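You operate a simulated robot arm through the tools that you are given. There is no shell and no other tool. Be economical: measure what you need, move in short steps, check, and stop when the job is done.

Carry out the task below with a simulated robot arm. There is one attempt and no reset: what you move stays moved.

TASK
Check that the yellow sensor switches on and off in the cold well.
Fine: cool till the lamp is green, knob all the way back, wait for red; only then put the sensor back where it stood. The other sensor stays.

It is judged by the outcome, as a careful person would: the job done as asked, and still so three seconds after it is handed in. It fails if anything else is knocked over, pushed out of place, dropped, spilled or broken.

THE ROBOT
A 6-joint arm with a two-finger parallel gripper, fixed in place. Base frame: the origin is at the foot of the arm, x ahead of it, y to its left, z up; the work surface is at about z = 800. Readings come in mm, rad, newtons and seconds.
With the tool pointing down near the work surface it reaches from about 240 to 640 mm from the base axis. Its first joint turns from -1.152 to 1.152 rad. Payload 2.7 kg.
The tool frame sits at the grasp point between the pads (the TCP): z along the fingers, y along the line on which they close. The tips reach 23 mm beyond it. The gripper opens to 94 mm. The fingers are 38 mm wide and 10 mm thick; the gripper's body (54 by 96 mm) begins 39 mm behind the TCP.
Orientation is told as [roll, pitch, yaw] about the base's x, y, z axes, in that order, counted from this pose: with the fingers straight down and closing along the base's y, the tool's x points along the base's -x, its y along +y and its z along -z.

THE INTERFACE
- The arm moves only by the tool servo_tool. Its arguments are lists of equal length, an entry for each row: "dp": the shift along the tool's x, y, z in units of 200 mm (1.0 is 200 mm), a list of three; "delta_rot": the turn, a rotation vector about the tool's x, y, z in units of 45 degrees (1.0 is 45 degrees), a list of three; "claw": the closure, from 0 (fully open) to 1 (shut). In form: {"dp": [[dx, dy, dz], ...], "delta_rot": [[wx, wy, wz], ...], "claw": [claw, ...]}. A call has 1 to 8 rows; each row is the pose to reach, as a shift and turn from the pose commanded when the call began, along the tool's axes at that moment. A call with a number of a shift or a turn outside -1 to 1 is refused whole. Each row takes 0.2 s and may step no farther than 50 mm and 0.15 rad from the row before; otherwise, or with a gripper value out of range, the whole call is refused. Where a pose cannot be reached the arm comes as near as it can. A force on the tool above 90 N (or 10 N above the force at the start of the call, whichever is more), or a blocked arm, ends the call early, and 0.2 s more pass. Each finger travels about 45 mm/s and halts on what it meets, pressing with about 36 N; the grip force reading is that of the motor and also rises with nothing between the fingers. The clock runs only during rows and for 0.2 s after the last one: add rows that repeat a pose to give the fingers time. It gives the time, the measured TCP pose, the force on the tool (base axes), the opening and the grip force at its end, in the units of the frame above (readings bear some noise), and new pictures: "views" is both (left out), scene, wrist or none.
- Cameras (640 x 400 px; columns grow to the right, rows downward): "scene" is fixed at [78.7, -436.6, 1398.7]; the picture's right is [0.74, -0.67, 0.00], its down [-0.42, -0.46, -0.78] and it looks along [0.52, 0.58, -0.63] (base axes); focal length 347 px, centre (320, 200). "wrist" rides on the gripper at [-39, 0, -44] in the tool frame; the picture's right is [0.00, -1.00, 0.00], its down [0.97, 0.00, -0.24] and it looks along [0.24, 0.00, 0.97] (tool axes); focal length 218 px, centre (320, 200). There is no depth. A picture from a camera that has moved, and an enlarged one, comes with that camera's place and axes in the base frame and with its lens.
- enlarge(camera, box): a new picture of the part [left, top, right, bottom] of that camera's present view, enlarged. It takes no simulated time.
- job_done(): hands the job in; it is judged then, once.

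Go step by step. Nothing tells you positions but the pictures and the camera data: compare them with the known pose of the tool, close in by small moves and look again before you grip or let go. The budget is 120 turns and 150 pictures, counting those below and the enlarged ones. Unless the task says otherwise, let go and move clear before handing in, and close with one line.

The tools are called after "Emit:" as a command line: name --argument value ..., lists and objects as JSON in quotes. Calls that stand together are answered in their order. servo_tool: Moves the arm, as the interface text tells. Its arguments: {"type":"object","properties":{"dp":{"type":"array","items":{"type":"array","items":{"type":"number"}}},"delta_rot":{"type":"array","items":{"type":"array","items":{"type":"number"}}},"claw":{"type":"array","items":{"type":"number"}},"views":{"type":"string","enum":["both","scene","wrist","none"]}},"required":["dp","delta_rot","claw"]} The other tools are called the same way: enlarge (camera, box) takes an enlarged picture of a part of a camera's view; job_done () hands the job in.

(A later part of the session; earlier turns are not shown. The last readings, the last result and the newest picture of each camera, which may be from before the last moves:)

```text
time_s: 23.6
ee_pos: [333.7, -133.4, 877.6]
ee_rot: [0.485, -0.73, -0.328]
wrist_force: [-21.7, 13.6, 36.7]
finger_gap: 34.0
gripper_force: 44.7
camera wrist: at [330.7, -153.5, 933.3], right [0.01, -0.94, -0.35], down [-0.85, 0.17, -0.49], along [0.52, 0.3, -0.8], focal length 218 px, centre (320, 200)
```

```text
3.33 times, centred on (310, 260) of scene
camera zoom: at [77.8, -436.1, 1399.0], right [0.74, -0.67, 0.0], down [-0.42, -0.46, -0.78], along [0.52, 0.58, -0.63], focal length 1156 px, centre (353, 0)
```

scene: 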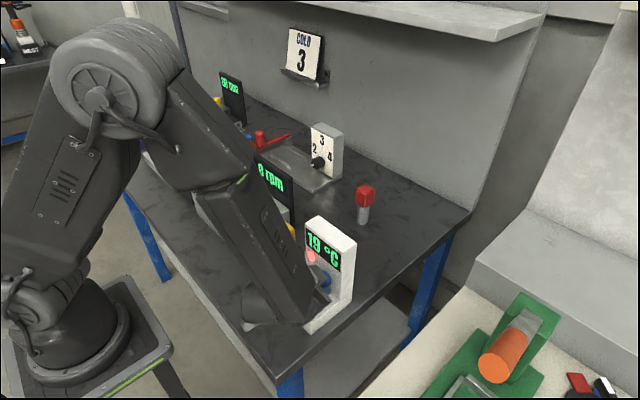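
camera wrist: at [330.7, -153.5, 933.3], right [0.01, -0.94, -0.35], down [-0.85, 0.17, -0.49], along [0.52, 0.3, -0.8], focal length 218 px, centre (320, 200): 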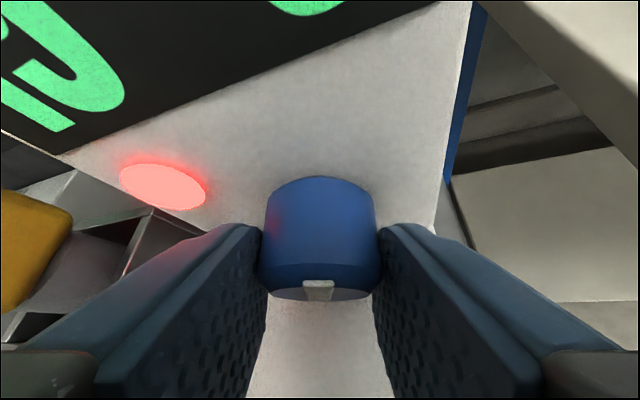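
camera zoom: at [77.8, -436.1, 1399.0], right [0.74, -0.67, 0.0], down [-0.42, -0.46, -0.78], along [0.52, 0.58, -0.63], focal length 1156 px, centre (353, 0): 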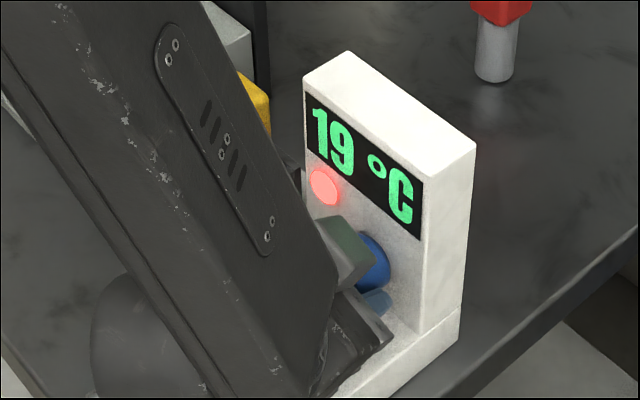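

The knob turns with the grip and the display has dropped to 19 °C. I'll hold here and see where the temperature goes.

Emit:
servo_tool --dp '[[0, 0.005, -0.003], [0, 0.005, -0.005], [0, 0.005, -0.005], [0, 0.005, -0.005], [0, 0.005, -0.005], [0, 0.005, -0.005], [0, 0.005, -0.005], [0, 0.005, -0.005]]' --delta_rot '[[0, 0, 0], [0, 0, 0], [0, 0, 0], [0, 0, 0], [0, 0, 0], [0, 0, 0], [0, 0, 0], [0, 0, 0]]' --claw '[0.8, 0.8, 0.8, 0.8, 0.8, 0.8, 0.8, 0.8]' --views "none"

Emit:
enlarge --camera "scene" --box '[250, 200, 370, 320]'

```text
time_s: 25.4
ee_pos: [333.6, -132.1, 877.9]
ee_rot: [0.479, -0.729, -0.328]
wrist_force: [-1.0, 20.7, 4.7]
finger_gap: 33.8
gripper_force: 45.3
```

```text
3.33 times, centred on (310, 260) of scene
camera zoom: at [78.7, -436.0, 1398.9], right [0.74, -0.67, 0.0], down [-0.42, -0.46, -0.78], along [0.52, 0.58, -0.63], focal length 1156 px, centre (353, 0)
```

zoom: 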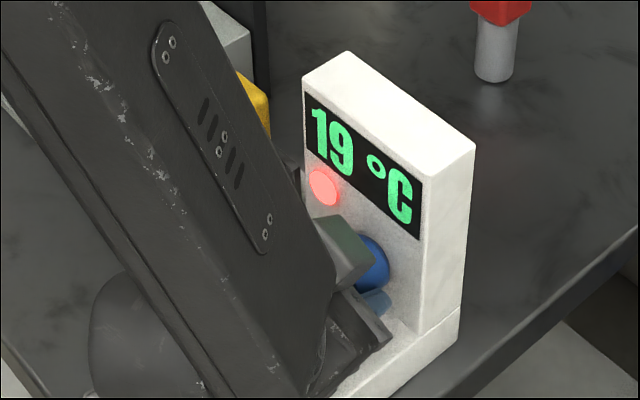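

It is still at 19 °C, so I'll turn another 20° in place.

Emit:
servo_tool --dp '[[0, 0, 0], [0, 0, 0], [0, 0, 0], [0, 0, 0], [0, 0, 0]]' --delta_rot '[[-0.105, 0, 0.105], [-0.21, 0, 0.21], [-0.315, 0, 0.315], [-0.315, 0, 0.315], [-0.315, 0, 0.315]]' --claw '[0.8, 0.8, 0.8, 0.8, 0.8]'

Emit:
enlarge --camera "scene" --box '[250, 200, 370, 320]'

```text
time_s: 26.6
ee_pos: [333.2, -134.8, 878.4]
ee_rot: [0.876, -0.568, -0.57]
wrist_force: [-8.8, 13.9, -1.3]
finger_gap: 33.8
gripper_force: 45.9
camera wrist: at [331.0, -172.1, 922.5], right [0.0, -0.76, -0.65], down [-0.86, 0.33, -0.39], along [0.51, 0.55, -0.65], focal length 218 px, centre (320, 200)
```

scene: 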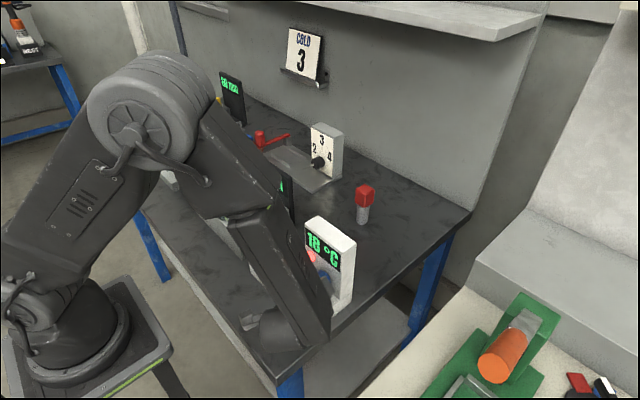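
wrist: 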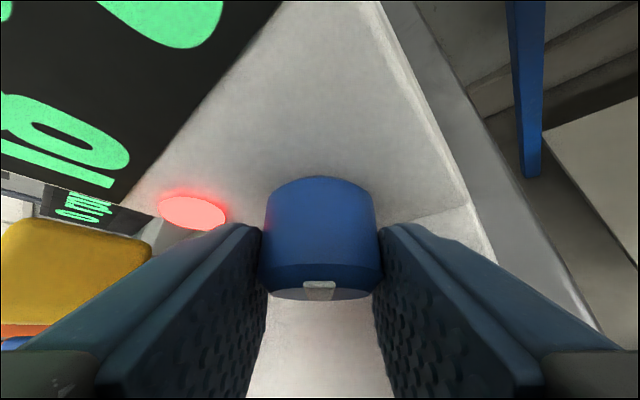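

```text
3.33 times, centred on (310, 260) of scene
camera zoom: at [78.5, -436.2, 1398.9], right [0.74, -0.67, 0.0], down [-0.42, -0.46, -0.78], along [0.52, 0.58, -0.63], focal length 1156 px, centre (353, 0)
```

zoom: 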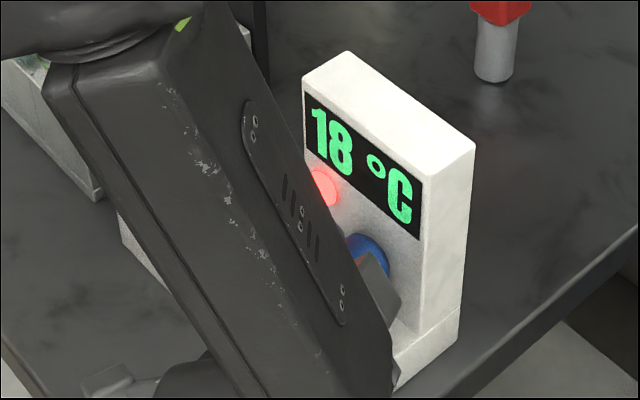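

18 °C now. I'll hold to see whether it keeps falling.

Emit:
servo_tool --dp '[[0, 0.004, 0], [0, 0.004, 0], [0, 0.004, 0], [0, 0.004, 0], [0, 0.004, 0], [0, 0.004, 0], [0, 0.004, 0], [0, 0.004, 0]]' --delta_rot '[[0, 0, 0], [0, 0, 0], [0, 0, 0], [0, 0, 0], [0, 0, 0], [0, 0, 0], [0, 0, 0], [0, 0, 0]]' --claw '[0.8, 0.8, 0.8, 0.8, 0.8, 0.8, 0.8, 0.8]' --views "none"

Emit:
servo_tool --dp '[[0, 0, 0], [0, 0, 0], [0, 0, 0], [0, 0, 0], [0, 0, 0], [0, 0, 0], [0, 0, 0], [0, 0, 0]]' --delta_rot '[[0, 0, 0], [0, 0, 0], [0, 0, 0], [0, 0, 0], [0, 0, 0], [0, 0, 0], [0, 0, 0], [0, 0, 0]]' --claw '[0.8, 0.8, 0.8, 0.8, 0.8, 0.8, 0.8, 0.8]' --views "none"

Emit:
enlarge --camera "scene" --box '[250, 200, 370, 320]'

```text
time_s: 28.4
ee_pos: [333.7, -134.6, 878.1]
ee_rot: [0.871, -0.57, -0.57]
wrist_force: [-8.5, 4.7, -24.1]
finger_gap: 33.7
gripper_force: 44.9
```

```text
time_s: 30.2
ee_pos: [334.0, -134.2, 878.5]
ee_rot: [0.871, -0.572, -0.569]
wrist_force: [-9.4, 3.8, -23.1]
finger_gap: 33.6
gripper_force: 44.4
```

```text
3.33 times, centred on (310, 260) of scene
camera zoom: at [78.8, -436.6, 1398.7], right [0.74, -0.67, 0.0], down [-0.42, -0.46, -0.78], along [0.52, 0.58, -0.63], focal length 1156 px, centre (353, 0)
```

zoom: 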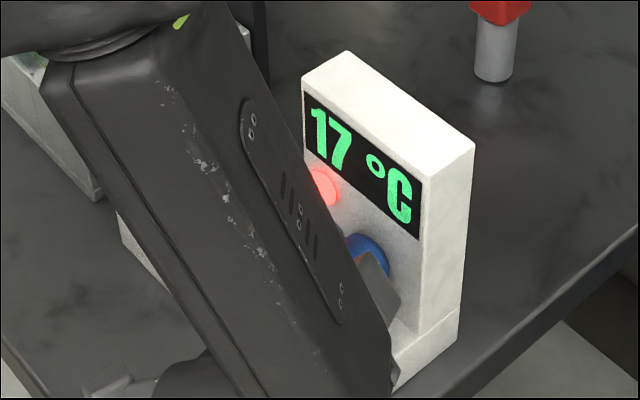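

It is falling slowly (17 °C). I'll hold longer.

Emit:
servo_tool --dp '[[0, 0, 0], [0, 0, 0], [0, 0, 0], [0, 0, 0], [0, 0, 0], [0, 0, 0], [0, 0, 0], [0, 0, 0]]' --delta_rot '[[0, 0, 0], [0, 0, 0], [0, 0, 0], [0, 0, 0], [0, 0, 0], [0, 0, 0], [0, 0, 0], [0, 0, 0]]' --claw '[0.8, 0.8, 0.8, 0.8, 0.8, 0.8, 0.8, 0.8]' --views "none"

Emit:
servo_tool --dp '[[0, 0, 0], [0, 0, 0], [0, 0, 0], [0, 0, 0], [0, 0, 0], [0, 0, 0], [0, 0, 0], [0, 0, 0]]' --delta_rot '[[0, 0, 0], [0, 0, 0], [0, 0, 0], [0, 0, 0], [0, 0, 0], [0, 0, 0], [0, 0, 0], [0, 0, 0]]' --claw '[0.8, 0.8, 0.8, 0.8, 0.8, 0.8, 0.8, 0.8]' --views "none"

Emit:
servo_tool --dp '[[0, 0, 0], [0, 0, 0], [0, 0, 0], [0, 0, 0], [0, 0, 0], [0, 0, 0], [0, 0, 0], [0, 0, 0]]' --delta_rot '[[0, 0, 0], [0, 0, 0], [0, 0, 0], [0, 0, 0], [0, 0, 0], [0, 0, 0], [0, 0, 0], [0, 0, 0]]' --claw '[0.8, 0.8, 0.8, 0.8, 0.8, 0.8, 0.8, 0.8]' --views "scene"

Emit:
enlarge --camera "scene" --box '[250, 200, 370, 320]'

```text
time_s: 32.0
ee_pos: [333.9, -136.2, 878.2]
ee_rot: [0.871, -0.572, -0.569]
wrist_force: [-10.2, 3.8, -22.1]
finger_gap: 33.6
gripper_force: 44.9
```

```text
time_s: 33.8
ee_pos: [333.4, -134.4, 878.3]
ee_rot: [0.87, -0.57, -0.569]
wrist_force: [-10.8, 3.7, -20.8]
finger_gap: 33.6
gripper_force: 45.0
```

```text
time_s: 35.6
ee_pos: [335.4, -134.9, 878.0]
ee_rot: [0.871, -0.572, -0.569]
wrist_force: [-12.1, 2.4, -20.7]
finger_gap: 33.7
gripper_force: 45.1
```

scene: 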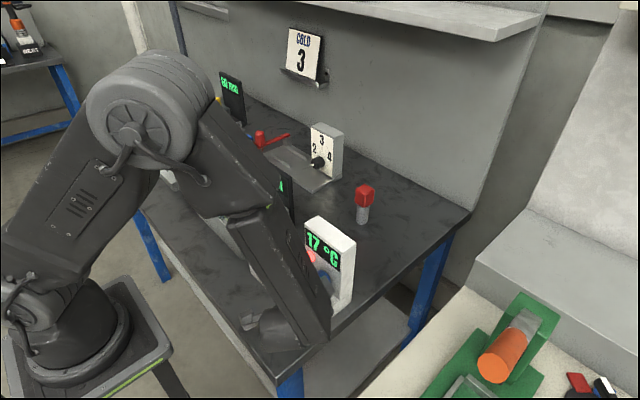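

```text
3.33 times, centred on (310, 260) of scene
camera zoom: at [78.7, -436.6, 1398.7], right [0.74, -0.67, 0.0], down [-0.42, -0.46, -0.78], along [0.52, 0.58, -0.63], focal length 1156 px, centre (353, 0)
```

zoom: 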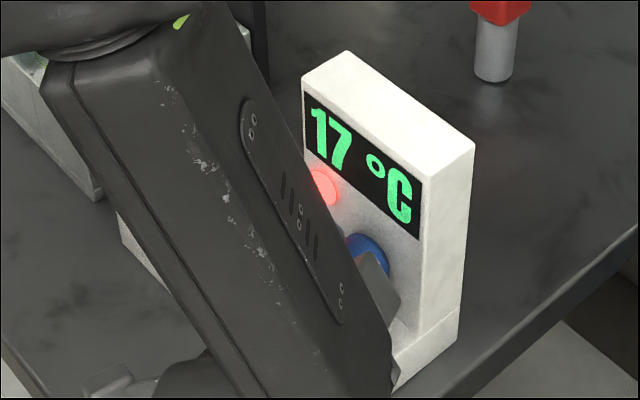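

It settles at about 17 °C for 40°, so more turning is needed. I'll release, back off, swing the tool round to -32° and regrip.

Emit:
servo_tool --dp '[[0, 0, 0], [0, 0, 0], [0, 0, 0], [0, 0, -0.1], [0, 0, -0.2], [0, 0, -0.2]]' --delta_rot '[[0, 0, 0], [0, 0, 0], [0, 0, 0], [0, 0, 0], [0, 0, 0], [0, 0, 0]]' --claw '[0.5, 0.45, 0.45, 0.45, 0.45, 0.45]' --views "wrist"

```text
time_s: 37.0
ee_pos: [306.5, -151.0, 901.4]
ee_rot: [0.875, -0.572, -0.571]
wrist_force: [0.2, -1.2, -0.2]
finger_gap: 51.8
gripper_force: 0.1
camera wrist: at [302.8, -188.5, 945.9], right [0.0, -0.76, -0.65], down [-0.86, 0.33, -0.4], along [0.52, 0.55, -0.65], focal length 218 px, centre (320, 200)
```

wrist: 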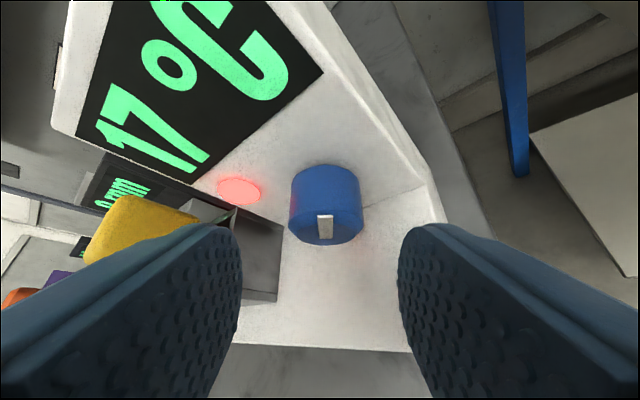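

The knob stays where it was left. I'll swing the tool back around the knob axis.

Emit:
servo_tool --dp '[[0.001, 0.0215, 0.001], [0.004, 0.0427, 0.004], [0.0089, 0.0631, 0.0089], [0.0156, 0.0825, 0.0156], [0.0241, 0.1004, 0.0241], [0.0342, 0.1167, 0.0342]]' --delta_rot '[[0.1179, 0, -0.1179], [0.2357, 0, -0.2357], [0.3536, 0, -0.3536], [0.4714, 0, -0.4714], [0.5893, 0, -0.5893], [0.7071, 0, -0.7071]]' --claw '[0.45, 0.45, 0.45, 0.45, 0.45, 0.45]' --views "none"

Emit:
servo_tool --dp '[[0.0008, 0.0194, 0.0008], [0.0032, 0.0385, 0.0032], [0.0072, 0.0571, 0.0072], [0.0127, 0.0749, 0.0127], [0.0127, 0.0749, 0.0127]]' --delta_rot '[[0.1061, 0, -0.1061], [0.2121, 0, -0.2121], [0.3182, 0, -0.3182], [0.4243, 0, -0.4243], [0.4243, 0, -0.4243]]' --claw '[0.45, 0.45, 0.45, 0.45, 0.45]'

```text
time_s: 38.4
ee_pos: [307.3, -128.4, 908.1]
ee_rot: [-0.12, -0.78, 0.087]
wrist_force: [0.2, 0.1, -0.2]
finger_gap: 51.9
gripper_force: 0.2
```

```text
time_s: 39.6
ee_pos: [282.3, -153.2, 1004.7]
ee_rot: [-0.592, -0.685, 0.414]
wrist_force: [0.2, 0.5, 0.2]
finger_gap: 51.7
gripper_force: 0.1
out of reach, approached as far as the arm can: row 1, 2, 3, 4, 5
camera wrist: at [279.8, -127.8, 1057.0], right [0.01, -0.9, 0.43], down [-0.86, -0.23, -0.46], along [0.52, -0.36, -0.78], focal length 218 px, centre (320, 200)
```

scene: 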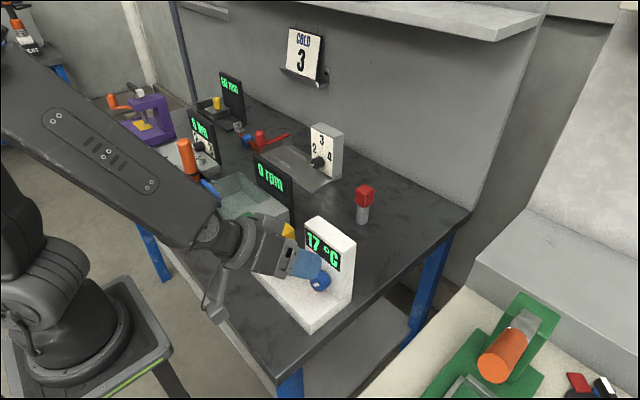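
wrist: 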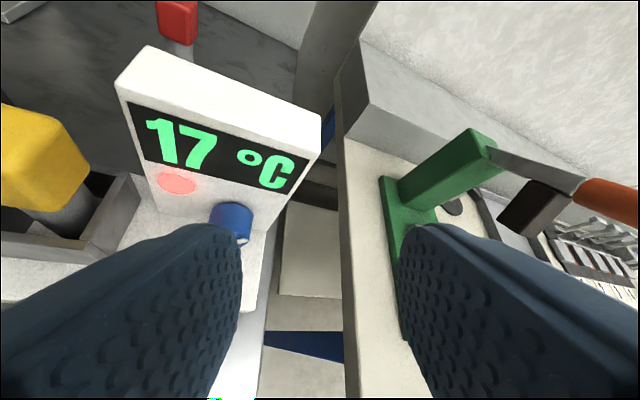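

The +y lean is out of reach, and the arm stopped clear of everything at about -25°. I'll go back to upright first and work only in the 0 to +50° range.

Emit:
servo_tool --dp '[[0, 0, 0], [0, 0, 0], [0, 0, 0], [0, 0, 0], [0, 0, 0]]' --delta_rot '[[-0.1, 0, 0.1], [-0.2, 0, 0.2], [-0.3, 0, 0.3], [-0.402, 0, 0.402], [-0.402, 0, 0.402]]' --claw '[0.45, 0.45, 0.45, 0.45, 0.45]'

```text
time_s: 40.8
ee_pos: [279.2, -145.9, 1002.4]
ee_rot: [0.003, -0.78, 0.005]
wrist_force: [-0.3, 0.6, 1.1]
finger_gap: 51.7
gripper_force: 0.0
camera wrist: at [276.5, -145.3, 1061.1], right [0.01, -1.0, 0.0], down [-0.86, -0.01, -0.51], along [0.51, 0.01, -0.86], focal length 218 px, centre (320, 200)
```

scene: 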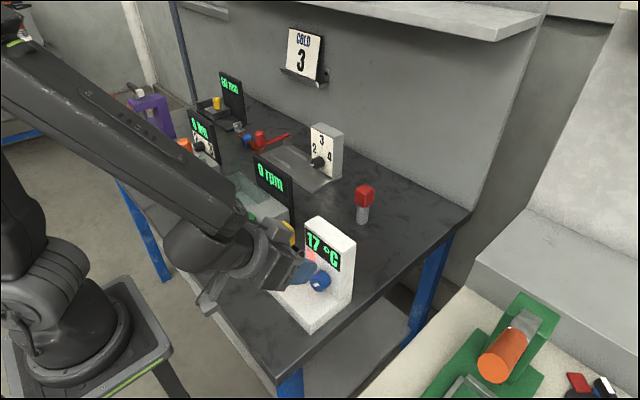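
wrist: 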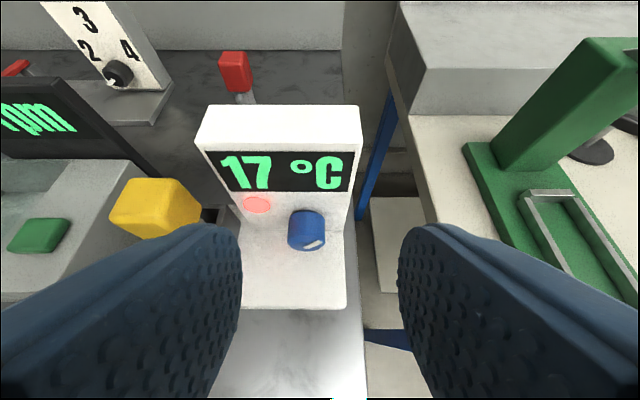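

Emit:
servo_tool --dp '[[0.12, 0.035, 0.13], [0.243, 0.071, 0.259], [0.243, 0.071, 0.4], [0.243, 0.071, 0.5], [0.243, 0.071, 0.58], [0.243, 0.071, 0.632], [0.243, 0.071, 0.632]]' --delta_rot '[[0, 0, 0], [0, 0, 0], [0, 0, 0], [0, 0, 0], [0, 0, 0], [0, 0, 0], [0, 0, 0]]' --claw '[0.35, 0.35, 0.35, 0.35, 0.35, 0.35, 0.35]' --views "wrist"

```text
time_s: 42.4
ee_pos: [333.7, -127.9, 879.0]
ee_rot: [0.002, -0.78, 0.006]
wrist_force: [0.0, 0.0, -0.9]
finger_gap: 61.1
gripper_force: 0.1
camera wrist: at [331.3, -126.6, 937.5], right [0.01, -1.0, 0.0], down [-0.86, -0.01, -0.51], along [0.51, 0.01, -0.86], focal length 218 px, centre (320, 200)
```

wrist: 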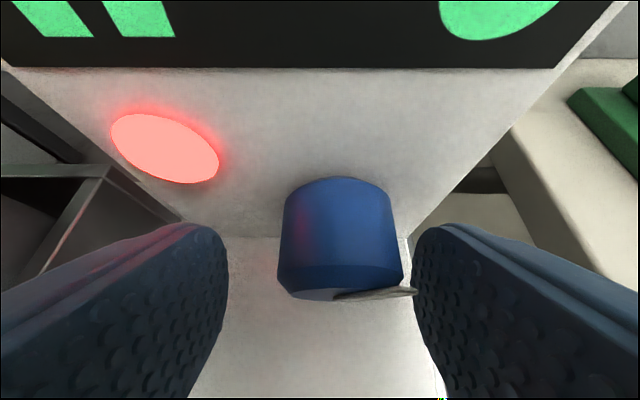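

Emit:
servo_tool --dp '[[0, -0.0225, 0], [0, -0.0225, 0], [0, -0.0225, 0], [0, -0.0225, 0], [0, -0.0225, 0]]' --delta_rot '[[0, 0, 0], [0, 0, 0], [0, 0, 0], [0, 0, 0], [0, 0, 0]]' --claw '[0.35, 0.6, 0.8, 0.8, 0.8]' --views "none"

Emit:
servo_tool --dp '[[0, -0.004, 0], [0.001, -0.007, 0.001], [0.002, -0.011, 0.002], [0.003, -0.014, 0.003], [0.005, -0.0175, 0.005], [0.005, -0.0175, 0.005]]' --delta_rot '[[-0.13, 0, 0.13], [-0.26, 0, 0.26], [-0.39, 0, 0.39], [-0.52, 0, 0.52], [-0.65, 0, 0.65], [-0.65, 0, 0.65]]' --claw '[0.8, 0.8, 0.8, 0.8, 0.8, 0.8]'

Emit:
enlarge --camera "scene" --box '[250, 200, 370, 320]'

```text
time_s: 43.6
ee_pos: [334.1, -131.2, 878.0]
ee_rot: [0.004, -0.781, 0.002]
wrist_force: [-0.7, -15.4, -4.1]
finger_gap: 33.1
gripper_force: 44.9
```

```text
time_s: 45.0
ee_pos: [333.0, -134.5, 877.1]
ee_rot: [0.899, -0.554, -0.576]
wrist_force: [3.1, 12.4, 21.0]
finger_gap: 33.1
gripper_force: 44.9
camera wrist: at [330.9, -173.3, 921.2], right [0.01, -0.75, -0.67], down [-0.86, 0.34, -0.38], along [0.51, 0.58, -0.64], focal length 218 px, centre (320, 200)
```

scene: 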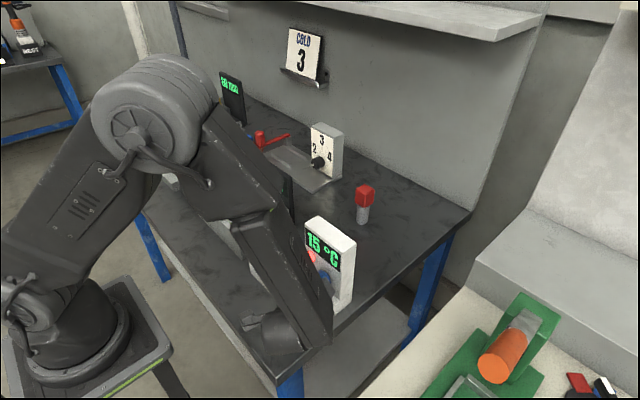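
wrist: 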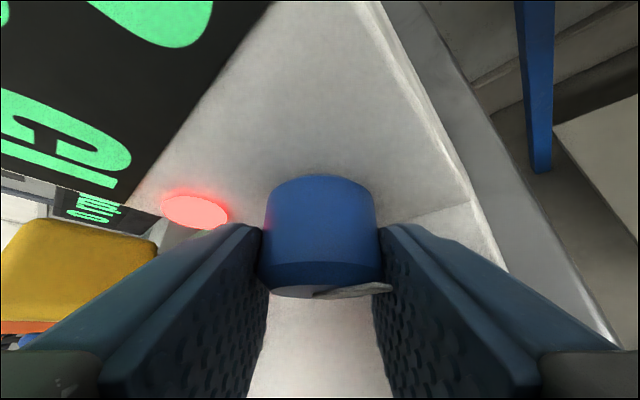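

```text
3.33 times, centred on (310, 260) of scene
camera zoom: at [78.6, -436.2, 1398.9], right [0.74, -0.67, 0.0], down [-0.42, -0.46, -0.78], along [0.52, 0.58, -0.63], focal length 1156 px, centre (353, 0)
```

zoom: 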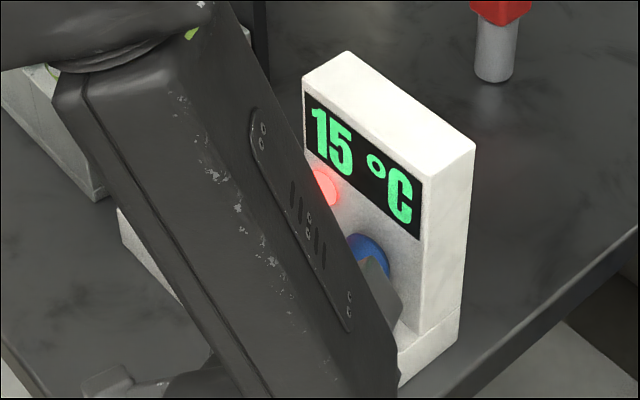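

Now at about 81° and 15 °C, still falling. I'll regrip for another turn: release, back off and swing back upright.

Emit:
servo_tool --dp '[[0, 0, 0], [0, 0, 0], [0, 0, 0], [0, 0, -0.1], [0, 0, -0.2], [0, 0, -0.2]]' --delta_rot '[[0, 0, 0], [0, 0, 0], [0, 0, 0], [0, 0, 0], [0, 0, 0], [0, 0, 0]]' --claw '[0.5, 0.4, 0.35, 0.35, 0.35, 0.35]' --views "none"

Emit:
servo_tool --dp '[[0.0008, 0.0198, 0.0008], [0.0034, 0.0394, 0.0034], [0.0075, 0.0583, 0.0075], [0.0133, 0.0764, 0.0133], [0.0205, 0.0935, 0.0205], [0.0292, 0.1091, 0.0292], [0.0292, 0.1091, 0.0292]]' --delta_rot '[[0.108, 0, -0.108], [0.217, 0, -0.217], [0.325, 0, -0.325], [0.433, 0, -0.433], [0.542, 0, -0.542], [0.65, 0, -0.65], [0.65, 0, -0.65]]' --claw '[0.35, 0.35, 0.35, 0.35, 0.35, 0.35, 0.35]' --views "wrist"

```text
time_s: 46.4
ee_pos: [304.8, -152.1, 897.6]
ee_rot: [0.891, -0.554, -0.575]
wrist_force: [0.0, 0.6, 0.8]
finger_gap: 61.2
gripper_force: 0.2
```

```text
time_s: 48.0
ee_pos: [305.3, -132.0, 906.5]
ee_rot: [0.002, -0.78, 0.007]
wrist_force: [0.5, 0.0, 0.6]
finger_gap: 61.0
gripper_force: 0.0
camera wrist: at [302.9, -131.8, 964.7], right [0.01, -1.0, 0.0], down [-0.86, -0.01, -0.51], along [0.51, 0.0, -0.86], focal length 218 px, centre (320, 200)
```

wrist: 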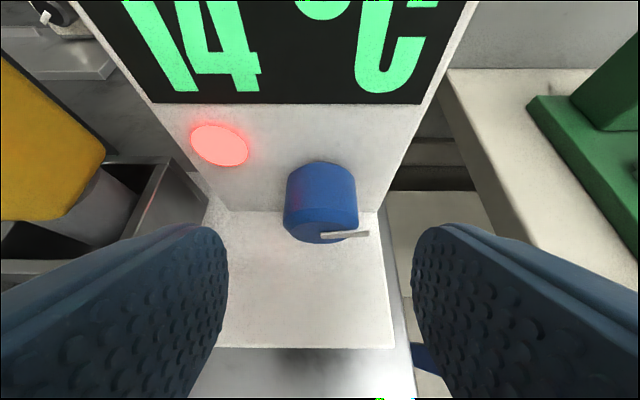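

Emit:
enlarge --camera "wrist" --box '[260, 140, 400, 260]'

Emit:
enlarge --camera "scene" --box '[270, 210, 360, 310]'

```text
3.33 times, centred on (330, 200) of wrist
camera zoom: at [302.9, -131.8, 964.7], right [0.01, -1.0, 0.0], down [-0.86, -0.01, -0.51], along [0.51, 0.0, -0.86], focal length 728 px, centre (287, 200)
```

zoom: 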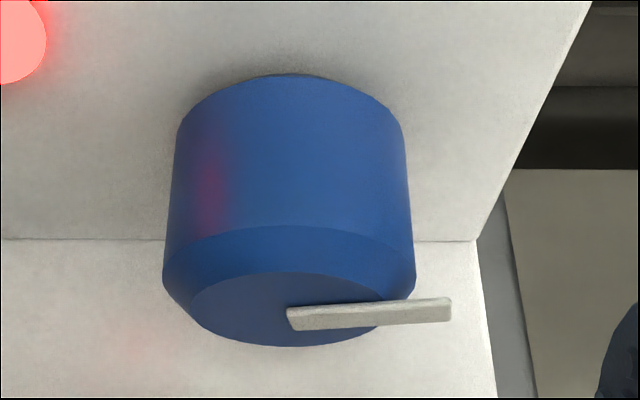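

```text
4.00 times, centred on (315, 260) of scene
camera zoom: at [78.7, -436.5, 1398.7], right [0.74, -0.67, 0.0], down [-0.42, -0.46, -0.78], along [0.52, 0.58, -0.63], focal length 1387 px, centre (340, -40)
```

zoom: 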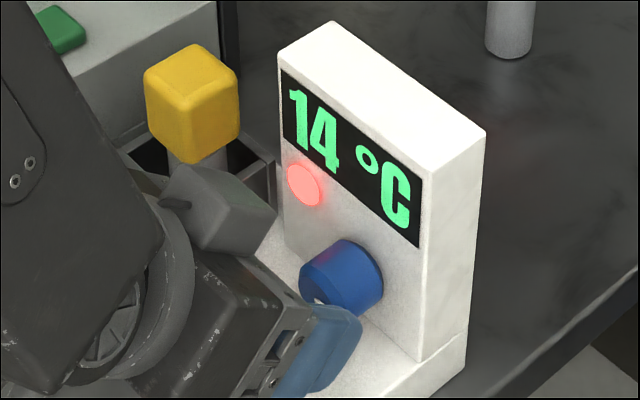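

The pointer bar overhangs the knob's edge slightly on the right, so I'll grip with a small sideways offset and see what gap it closes to.

Emit:
servo_tool --dp '[[0, -0.006, 0.1], [0, -0.006, 0.2], [0, -0.006, 0.2], [0, -0.006, 0.2], [0, -0.006, 0.2], [0, -0.006, 0.2]]' --delta_rot '[[0, 0, 0], [0, 0, 0], [0, 0, 0], [0, 0, 0], [0, 0, 0], [0, 0, 0]]' --claw '[0.35, 0.35, 0.6, 0.8, 0.8, 0.8]' --views "wrist"

```text
time_s: 49.4
ee_pos: [334.3, -132.2, 877.3]
ee_rot: [0.004, -0.78, 0.008]
wrist_force: [8.1, 16.9, -2.8]
finger_gap: 34.2
gripper_force: 45.1
camera wrist: at [331.3, -132.0, 936.0], right [0.01, -1.0, 0.0], down [-0.86, -0.01, -0.51], along [0.51, 0.01, -0.86], focal length 218 px, centre (320, 200)
```

wrist: 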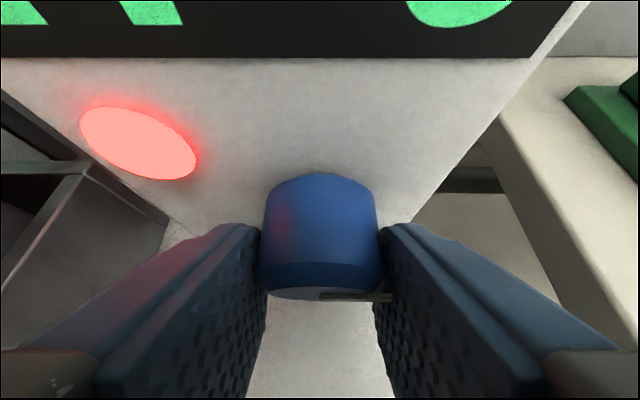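

The gap is 34 mm, so the pointer isn't in the way. I'll turn another 43°.

Emit:
servo_tool --dp '[[0, 0, 0], [0.001, -0.003, 0.001], [0.002, -0.006, 0.001], [0.003, -0.009, 0.001], [0.004, -0.012, 0.002], [0.005, -0.014, 0.002], [0.005, -0.014, 0.002]]' --delta_rot '[[-0.113, 0, 0.113], [-0.226, 0, 0.226], [-0.339, 0, 0.339], [-0.452, 0, 0.452], [-0.565, 0, 0.565], [-0.68, 0, 0.68], [-0.68, 0, 0.68]]' --claw '[0.8, 0.8, 0.8, 0.8, 0.8, 0.8, 0.8]' --views "none"

Emit:
servo_tool --dp '[[0, 0, 0], [0, 0, 0], [0, 0, 0], [0, 0, 0], [0, 0, 0], [0, 0, 0], [0, 0, 0], [0, 0, 0]]' --delta_rot '[[0, 0, 0], [0, 0, 0], [0, 0, 0], [0, 0, 0], [0, 0, 0], [0, 0, 0], [0, 0, 0], [0, 0, 0]]' --claw '[0.8, 0.8, 0.8, 0.8, 0.8, 0.8, 0.8, 0.8]'

Emit:
enlarge --camera "scene" --box '[250, 200, 370, 320]'

```text
time_s: 51.0
ee_pos: [334.4, -133.6, 876.3]
ee_rot: [0.93, -0.534, -0.589]
wrist_force: [23.2, 36.5, 5.9]
finger_gap: 33.8
gripper_force: 45.3
```

```text
time_s: 52.8
ee_pos: [334.8, -133.4, 876.3]
ee_rot: [0.93, -0.537, -0.588]
wrist_force: [24.4, 35.2, 2.9]
finger_gap: 33.8
gripper_force: 44.5
camera wrist: at [331.3, -174.2, 919.2], right [0.01, -0.73, -0.69], down [-0.86, 0.34, -0.37], along [0.51, 0.6, -0.62], focal length 218 px, centre (320, 200)
```

scene: 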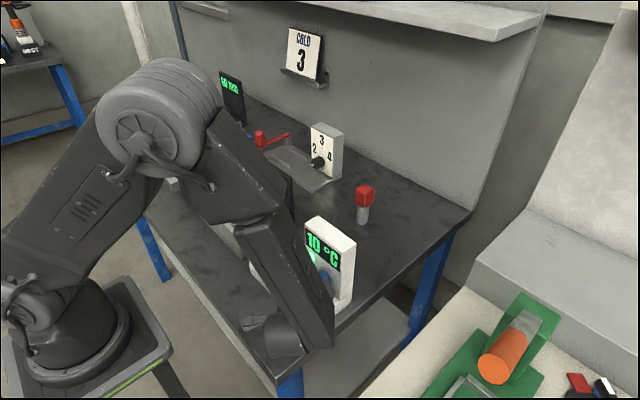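
wrist: 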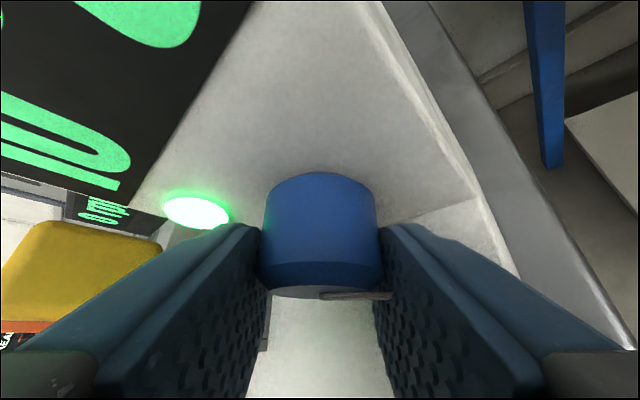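

```text
3.33 times, centred on (310, 260) of scene
camera zoom: at [79.3, -435.7, 1399.0], right [0.74, -0.67, 0.0], down [-0.42, -0.46, -0.78], along [0.52, 0.58, -0.63], focal length 1156 px, centre (353, 0)
```

zoom: 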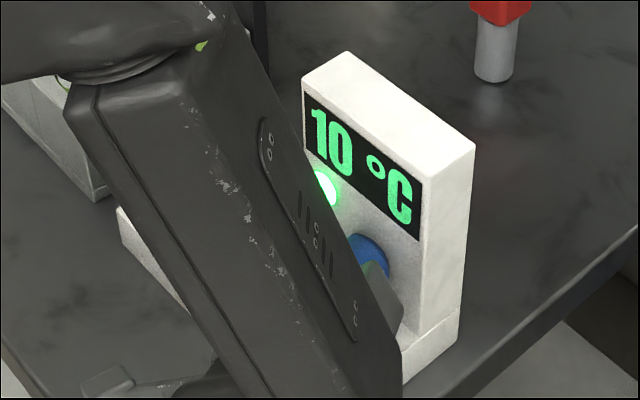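

The lamp is green at 10 °C. Next I'll turn the knob all the way back, starting with this grip back to upright.

Emit:
servo_tool --dp '[[0.001, 0.004, 0.001], [0.001, 0.007, 0.001], [0.002, 0.011, 0.002], [0.003, 0.014, 0.003], [0.004, 0.018, 0.004], [0.005, 0.022, 0.005], [0.005, 0.022, 0.005]]' --delta_rot '[[0.113, 0, -0.113], [0.226, 0, -0.226], [0.339, 0, -0.339], [0.452, 0, -0.452], [0.565, 0, -0.565], [0.68, 0, -0.68], [0.68, 0, -0.68]]' --claw '[0.8, 0.8, 0.8, 0.8, 0.8, 0.8, 0.8]' --views "none"

Emit:
servo_tool --dp '[[0, 0, 0], [0, 0, 0], [0, 0, 0], [0, 0, -0.1], [0, 0, -0.2], [0, 0, -0.2]]' --delta_rot '[[0, 0, 0], [0, 0, 0], [0, 0, 0], [0, 0, 0], [0, 0, 0], [0, 0, 0]]' --claw '[0.5, 0.4, 0.35, 0.35, 0.35, 0.35]' --views "wrist"

```text
time_s: 54.4
ee_pos: [334.6, -132.3, 878.8]
ee_rot: [0.002, -0.776, 0.003]
wrist_force: [0.3, 17.3, -8.3]
finger_gap: 33.6
gripper_force: 45.0
```

```text
time_s: 55.8
ee_pos: [305.0, -131.9, 907.1]
ee_rot: [0.003, -0.78, 0.008]
wrist_force: [-0.7, -0.3, 0.0]
finger_gap: 61.1
gripper_force: 0.0
camera wrist: at [301.8, -132.0, 966.2], right [0.01, -1.0, 0.0], down [-0.86, -0.01, -0.51], along [0.51, 0.01, -0.86], focal length 218 px, centre (320, 200)
```

wrist: 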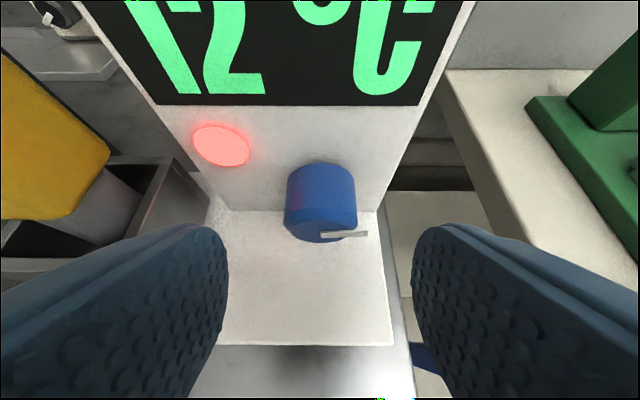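

The lamp went red again as it warmed (12 °C), but the knob isn't at its stop yet. I'll swing round to +43°, regrip and keep turning it back.

Emit:
servo_tool --dp '[[0.0009, -0.0207, 0.0009], [0.0037, -0.041, 0.0037], [0.0082, -0.0609, 0.0082], [0.0145, -0.0797, 0.0145], [0.0224, -0.0972, 0.0224], [0.0318, -0.1132, 0.0318], [0.0318, -0.1132, 0.0318]]' --delta_rot '[[-0.113, 0, 0.113], [-0.226, 0, 0.226], [-0.339, 0, 0.339], [-0.452, 0, 0.452], [-0.565, 0, 0.565], [-0.68, 0, 0.68], [-0.68, 0, 0.68]]' --claw '[0.35, 0.35, 0.35, 0.35, 0.35, 0.35, 0.35]' --views "wrist"

```text
time_s: 57.4
ee_pos: [304.0, -154.5, 898.5]
ee_rot: [0.927, -0.535, -0.592]
wrist_force: [0.0, 0.4, -0.6]
finger_gap: 61.1
gripper_force: 0.0
camera wrist: at [301.6, -195.8, 939.8], right [0.0, -0.73, -0.69], down [-0.86, 0.35, -0.37], along [0.51, 0.59, -0.62], focal length 218 px, centre (320, 200)
```

wrist: 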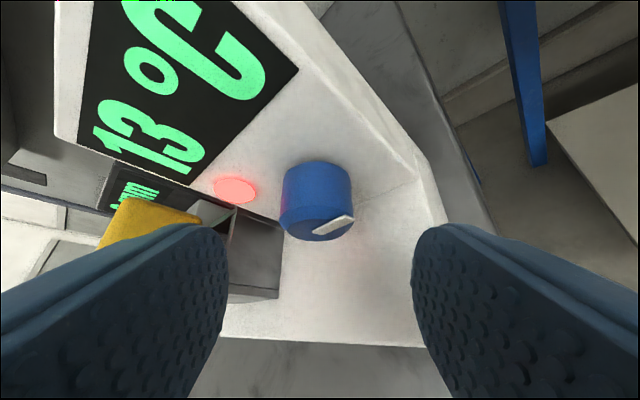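

Emit:
servo_tool --dp '[[0, 0.006, 0.05], [0, 0.006, 0.12], [0, 0.006, 0.2], [0, 0.006, 0.2], [0, 0.006, 0.2], [0, 0.006, 0.2]]' --delta_rot '[[0, 0, 0], [0, 0, 0], [0, 0, 0], [0, 0, 0], [0, 0, 0], [0, 0, 0]]' --claw '[0.5, 0.5, 0.5, 0.8, 0.8, 0.8]' --views "none"

Emit:
servo_tool --dp '[[0.001, 0.003, 0.001], [0.001, 0.006, 0.001], [0.002, 0.009, 0.002], [0.003, 0.012, 0.003], [0.004, 0.015, 0.004], [0.005, 0.018, 0.005], [0.005, 0.018, 0.005]]' --delta_rot '[[0.113, 0, -0.113], [0.226, 0, -0.226], [0.339, 0, -0.339], [0.452, 0, -0.452], [0.565, 0, -0.565], [0.68, 0, -0.68], [0.68, 0, -0.68]]' --claw '[0.8, 0.8, 0.8, 0.8, 0.8, 0.8, 0.8]' --views "wrist"

```text
time_s: 58.8
ee_pos: [334.7, -136.2, 878.4]
ee_rot: [0.922, -0.534, -0.591]
wrist_force: [0.9, -7.4, -13.4]
finger_gap: 33.1
gripper_force: 44.5
```

```text
time_s: 60.4
ee_pos: [333.0, -131.8, 880.6]
ee_rot: [0.004, -0.78, 0.001]
wrist_force: [-15.5, -31.8, 1.4]
finger_gap: 33.3
gripper_force: 44.8
camera wrist: at [331.1, -131.8, 938.5], right [0.0, -1.0, 0.0], down [-0.86, 0.0, -0.51], along [0.51, 0.0, -0.86], focal length 218 px, centre (320, 200)
```

wrist: 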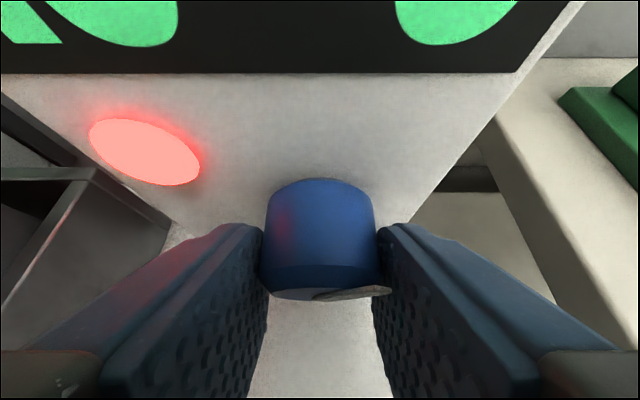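

Roughly 38° remain. One more cycle: release, back off, swing round, regrip and turn back to the stop.

Emit:
servo_tool --dp '[[0, -0.006, 0], [0, -0.006, 0], [0, -0.006, 0], [0, -0.006, -0.1], [0, -0.006, -0.2], [0, -0.006, -0.2]]' --delta_rot '[[0, 0, 0], [0, 0, 0], [0, 0, 0], [0, 0, 0], [0, 0, 0], [0, 0, 0]]' --claw '[0.55, 0.5, 0.5, 0.5, 0.5, 0.5]' --views "none"

Emit:
servo_tool --dp '[[0.0009, -0.0207, 0.0009], [0.0037, -0.041, 0.0037], [0.0082, -0.0609, 0.0082], [0.0145, -0.0797, 0.0145], [0.0224, -0.0972, 0.0224], [0.0318, -0.1132, 0.0318], [0.0318, -0.1132, 0.0318]]' --delta_rot '[[-0.113, 0, 0.113], [-0.226, 0, 0.226], [-0.339, 0, 0.339], [-0.452, 0, 0.452], [-0.565, 0, 0.565], [-0.68, 0, 0.68], [-0.68, 0, 0.68]]' --claw '[0.5, 0.5, 0.5, 0.5, 0.5, 0.5, 0.5]' --views "wrist"

```text
time_s: 61.8
ee_pos: [305.3, -130.7, 907.1]
ee_rot: [0.004, -0.78, 0.006]
wrist_force: [-0.1, -0.7, 1.2]
finger_gap: 47.2
gripper_force: 0.0
```

```text
time_s: 63.4
ee_pos: [306.1, -153.9, 898.5]
ee_rot: [0.928, -0.534, -0.592]
wrist_force: [0.4, -0.1, 0.1]
finger_gap: 47.3
gripper_force: 0.1
camera wrist: at [302.6, -194.3, 941.0], right [0.0, -0.73, -0.69], down [-0.86, 0.35, -0.37], along [0.51, 0.59, -0.62], focal length 218 px, centre (320, 200)
```

wrist: 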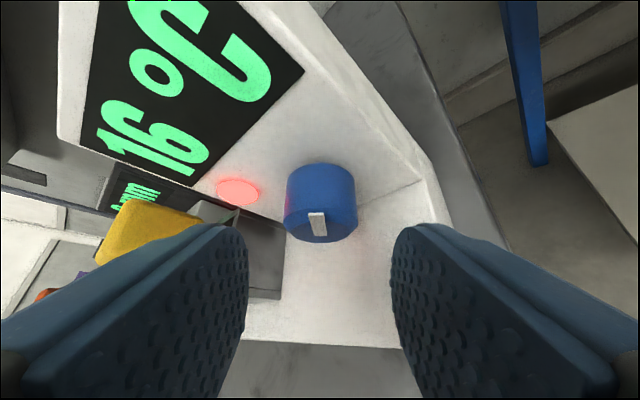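

Emit:
servo_tool --dp '[[0, 0, 0.05], [0, 0, 0.12], [0, 0, 0.2], [0, 0, 0.2], [0, 0, 0.2], [0, 0, 0.2]]' --delta_rot '[[0, 0, 0], [0, 0, 0], [0, 0, 0], [0, 0, 0], [0, 0, 0], [0, 0, 0]]' --claw '[0.5, 0.5, 0.5, 0.8, 0.8, 0.8]' --views "none"

Emit:
servo_tool --dp '[[0.001, 0.003, 0.001], [0.001, 0.006, 0.001], [0.002, 0.009, 0.002], [0.003, 0.012, 0.003], [0.004, 0.015, 0.004], [0.005, 0.018, 0.005], [0.005, 0.018, 0.005]]' --delta_rot '[[0.113, 0, -0.113], [0.226, 0, -0.226], [0.339, 0, -0.339], [0.452, 0, -0.452], [0.565, 0, -0.565], [0.68, 0, -0.68], [0.68, 0, -0.68]]' --claw '[0.8, 0.8, 0.8, 0.8, 0.8, 0.8, 0.8]' --views "wrist"

```text
time_s: 64.8
ee_pos: [333.9, -134.6, 876.2]
ee_rot: [0.924, -0.535, -0.59]
wrist_force: [-0.2, 4.9, 3.3]
finger_gap: 33.7
gripper_force: 44.5
```

```text
time_s: 66.4
ee_pos: [333.6, -132.6, 880.1]
ee_rot: [0.001, -0.781, 0.007]
wrist_force: [7.0, 16.8, 9.4]
finger_gap: 33.7
gripper_force: 45.1
camera wrist: at [330.3, -131.9, 937.9], right [0.01, -1.0, 0.0], down [-0.86, -0.01, -0.51], along [0.51, 0.0, -0.86], focal length 218 px, centre (320, 200)
```

wrist: 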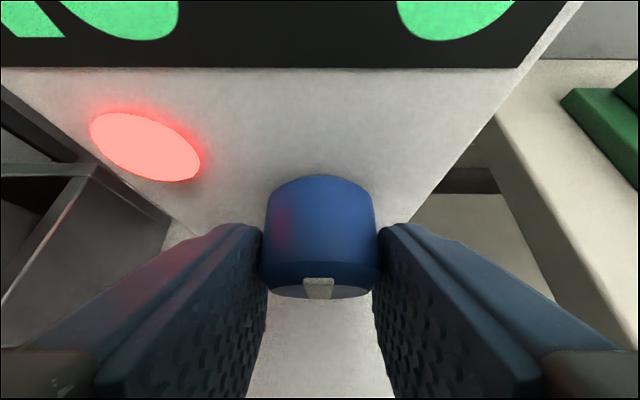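

The pointer is upright again, as at the start. I'll nudge 4° further to make sure it's against its stop, then release and back off.

Emit:
servo_tool --dp '[[0, 0.005, 0], [0, 0.005, 0], [0, 0.005, 0]]' --delta_rot '[[0.035, 0, -0.035], [0.065, 0, -0.065], [0.065, 0, -0.065]]' --claw '[0.8, 0.8, 0.8]' --views "none"

Emit:
servo_tool --dp '[[0, 0, 0], [0, 0, 0], [0, 0, 0], [0, 0, -0.1], [0, 0, -0.2], [0, 0, -0.3], [0, 0, -0.37], [0, 0, -0.37]]' --delta_rot '[[0, 0, 0], [0, 0, 0], [0, 0, 0], [0, 0, 0], [0, 0, 0], [0, 0, 0], [0, 0, 0], [0, 0, 0]]' --claw '[0.55, 0.45, 0.35, 0.35, 0.35, 0.35, 0.35, 0.35]'

Emit:
enlarge --camera "scene" --box '[240, 190, 370, 320]'

```text
time_s: 67.2
ee_pos: [333.1, -131.6, 880.6]
ee_rot: [-0.092, -0.773, 0.076]
wrist_force: [10.5, 9.5, -10.9]
finger_gap: 34.0
gripper_force: 45.0
```

```text
time_s: 69.0
ee_pos: [280.8, -127.9, 932.7]
ee_rot: [-0.098, -0.777, 0.079]
wrist_force: [0.0, 0.1, -0.1]
finger_gap: 61.0
gripper_force: 0.0
camera wrist: at [277.9, -123.5, 991.2], right [0.01, -1.0, 0.07], down [-0.86, -0.04, -0.51], along [0.51, -0.06, -0.86], focal length 218 px, centre (320, 200)
```

scene: 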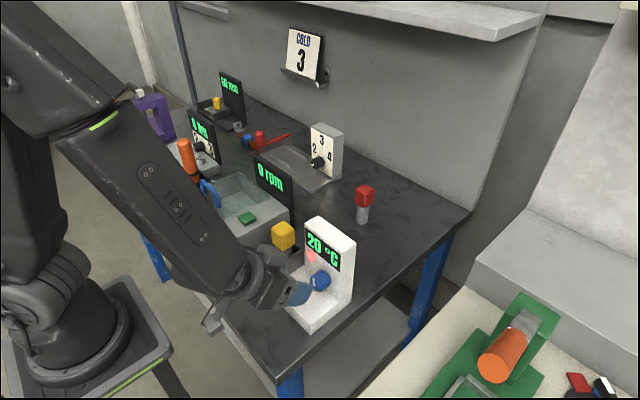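
wrist: 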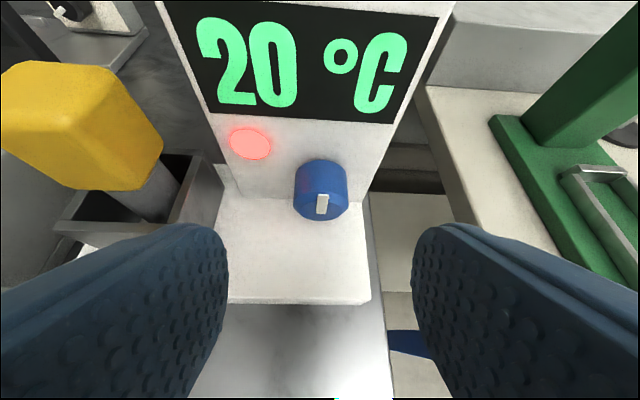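

```text
3.08 times, centred on (305, 255) of scene
camera zoom: at [78.7, -436.5, 1398.7], right [0.74, -0.67, 0.0], down [-0.42, -0.46, -0.78], along [0.52, 0.58, -0.63], focal length 1067 px, centre (366, 31)
```

zoom: 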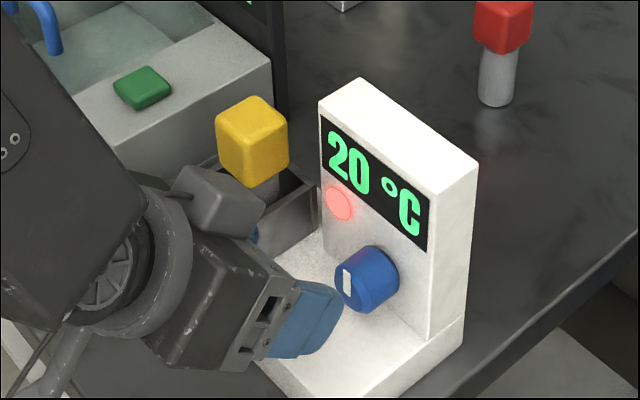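

The display is back to 20 °C, the knob is at its stop and the lamp is red. I'll rise clear and bring the tool upright to fetch the sensor.

Emit:
servo_tool --dp '[[-0.15, 0, -0.15], [-0.3, 0, -0.3], [-0.45, 0, -0.45], [-0.48, 0, -0.48], [-0.48, 0, -0.48]]' --delta_rot '[[0, 0, 0], [0, 0, 0], [-0.04, 0, 0.04], [-0.083, 0, 0.083], [-0.083, 0, 0.083]]' --claw '[0.3, 0.2, 0.1, 0, 0]' --views "none"

Emit:
servo_tool --dp '[[0, 0, 0], [0, 0, 0], [0, 0, 0], [0, 0, 0], [0, 0, 0], [0, 0, 0], [0, 0, 0]]' --delta_rot '[[0, 0.16, 0], [0, 0.33, 0], [0, 0.5, 0], [0, 0.67, 0], [0, 0.84, 0], [0, 0.995, 0], [0, 0.995, 0]]' --claw '[0, 0, 0, 0, 0, 0, 0]' --views "none"

```text
time_s: 70.2
ee_pos: [281.0, -118.0, 1066.8]
ee_rot: [0.032, -0.779, -0.015]
wrist_force: [-0.1, 0.2, -0.7]
finger_gap: 94.0
gripper_force: 0.0
```

```text
time_s: 71.8
ee_pos: [282.0, -117.1, 1069.1]
ee_rot: [0.022, 0.003, 0.009]
wrist_force: [0.3, 0.4, 0.6]
finger_gap: 93.9
gripper_force: 0.0
```

Emit:
servo_tool --dp '[[-0.05, 0.07, 0], [-0.11, 0.15, 0], [-0.17, 0.22, 0], [-0.23, 0.3, 0], [-0.29, 0.37, 0], [-0.345, 0.448, 0]]' --delta_rot '[[0.028, 0, -0.16], [0.028, 0, -0.33], [0.028, 0, -0.5], [0.028, 0, -0.67], [0.028, 0, -0.84], [0.028, 0, -0.99]]' --claw '[0, 0, 0, 0, 0, 0]' --views "none"

Emit:
servo_tool --dp '[[0, 0, 0], [0, 0, 0], [0, 0, 0], [0, 0, 0], [0, 0, 0], [0, 0, 0], [0, 0, 0]]' --delta_rot '[[0, 0, -0.167], [0, 0, -0.334], [0, 0, -0.5], [0, 0, -0.667], [0, 0, -0.833], [0, 0, -1.0], [0, 0, -1.0]]' --claw '[0, 0, 0, 0, 0, 0, 0]'

Emit:
enlarge --camera "scene" --box '[240, 190, 370, 320]'

```text
time_s: 73.2
ee_pos: [350.4, -28.5, 1070.9]
ee_rot: [-0.005, -0.007, 0.792]
wrist_force: [0.6, 0.1, 0.3]
finger_gap: 93.9
gripper_force: 0.0
```

```text
time_s: 74.8
ee_pos: [351.3, -26.1, 1071.2]
ee_rot: [-0.007, 0.0, 1.572]
wrist_force: [0.0, 0.3, 0.2]
finger_gap: 94.0
gripper_force: 0.0
camera wrist: at [349.9, 11.8, 1113.9], right [1.0, 0.0, 0.01], down [0.0, -0.97, 0.24], along [0.01, -0.24, -0.97], focal length 218 px, centre (320, 200)
```

scene: 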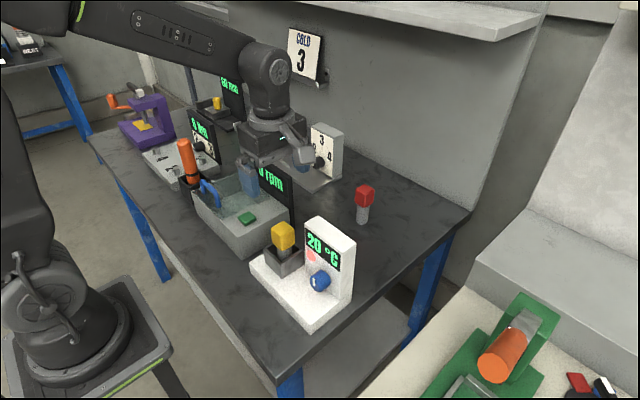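
wrist: 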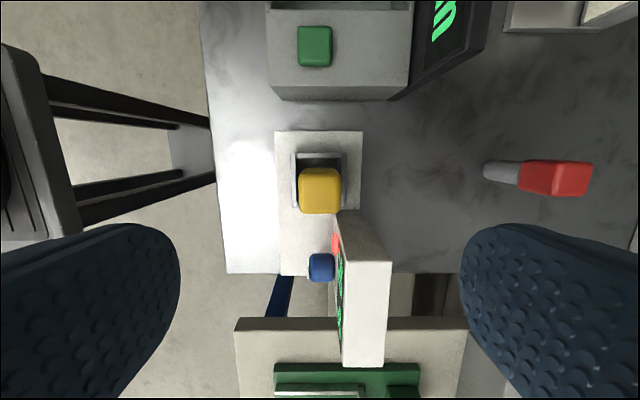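

```text
3.08 times, centred on (305, 255) of scene
camera zoom: at [78.7, -436.6, 1398.7], right [0.74, -0.67, 0.0], down [-0.42, -0.46, -0.78], along [0.52, 0.58, -0.63], focal length 1067 px, centre (366, 31)
```

zoom: 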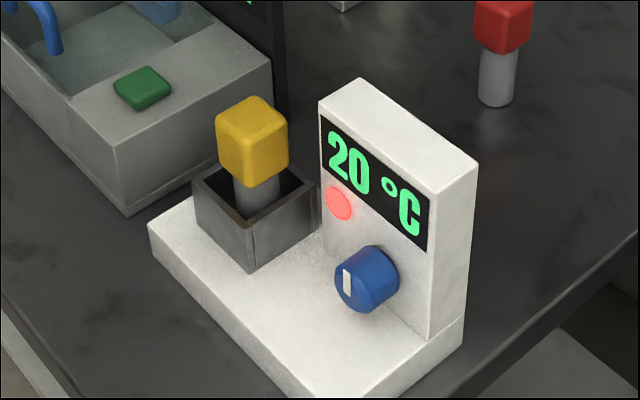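

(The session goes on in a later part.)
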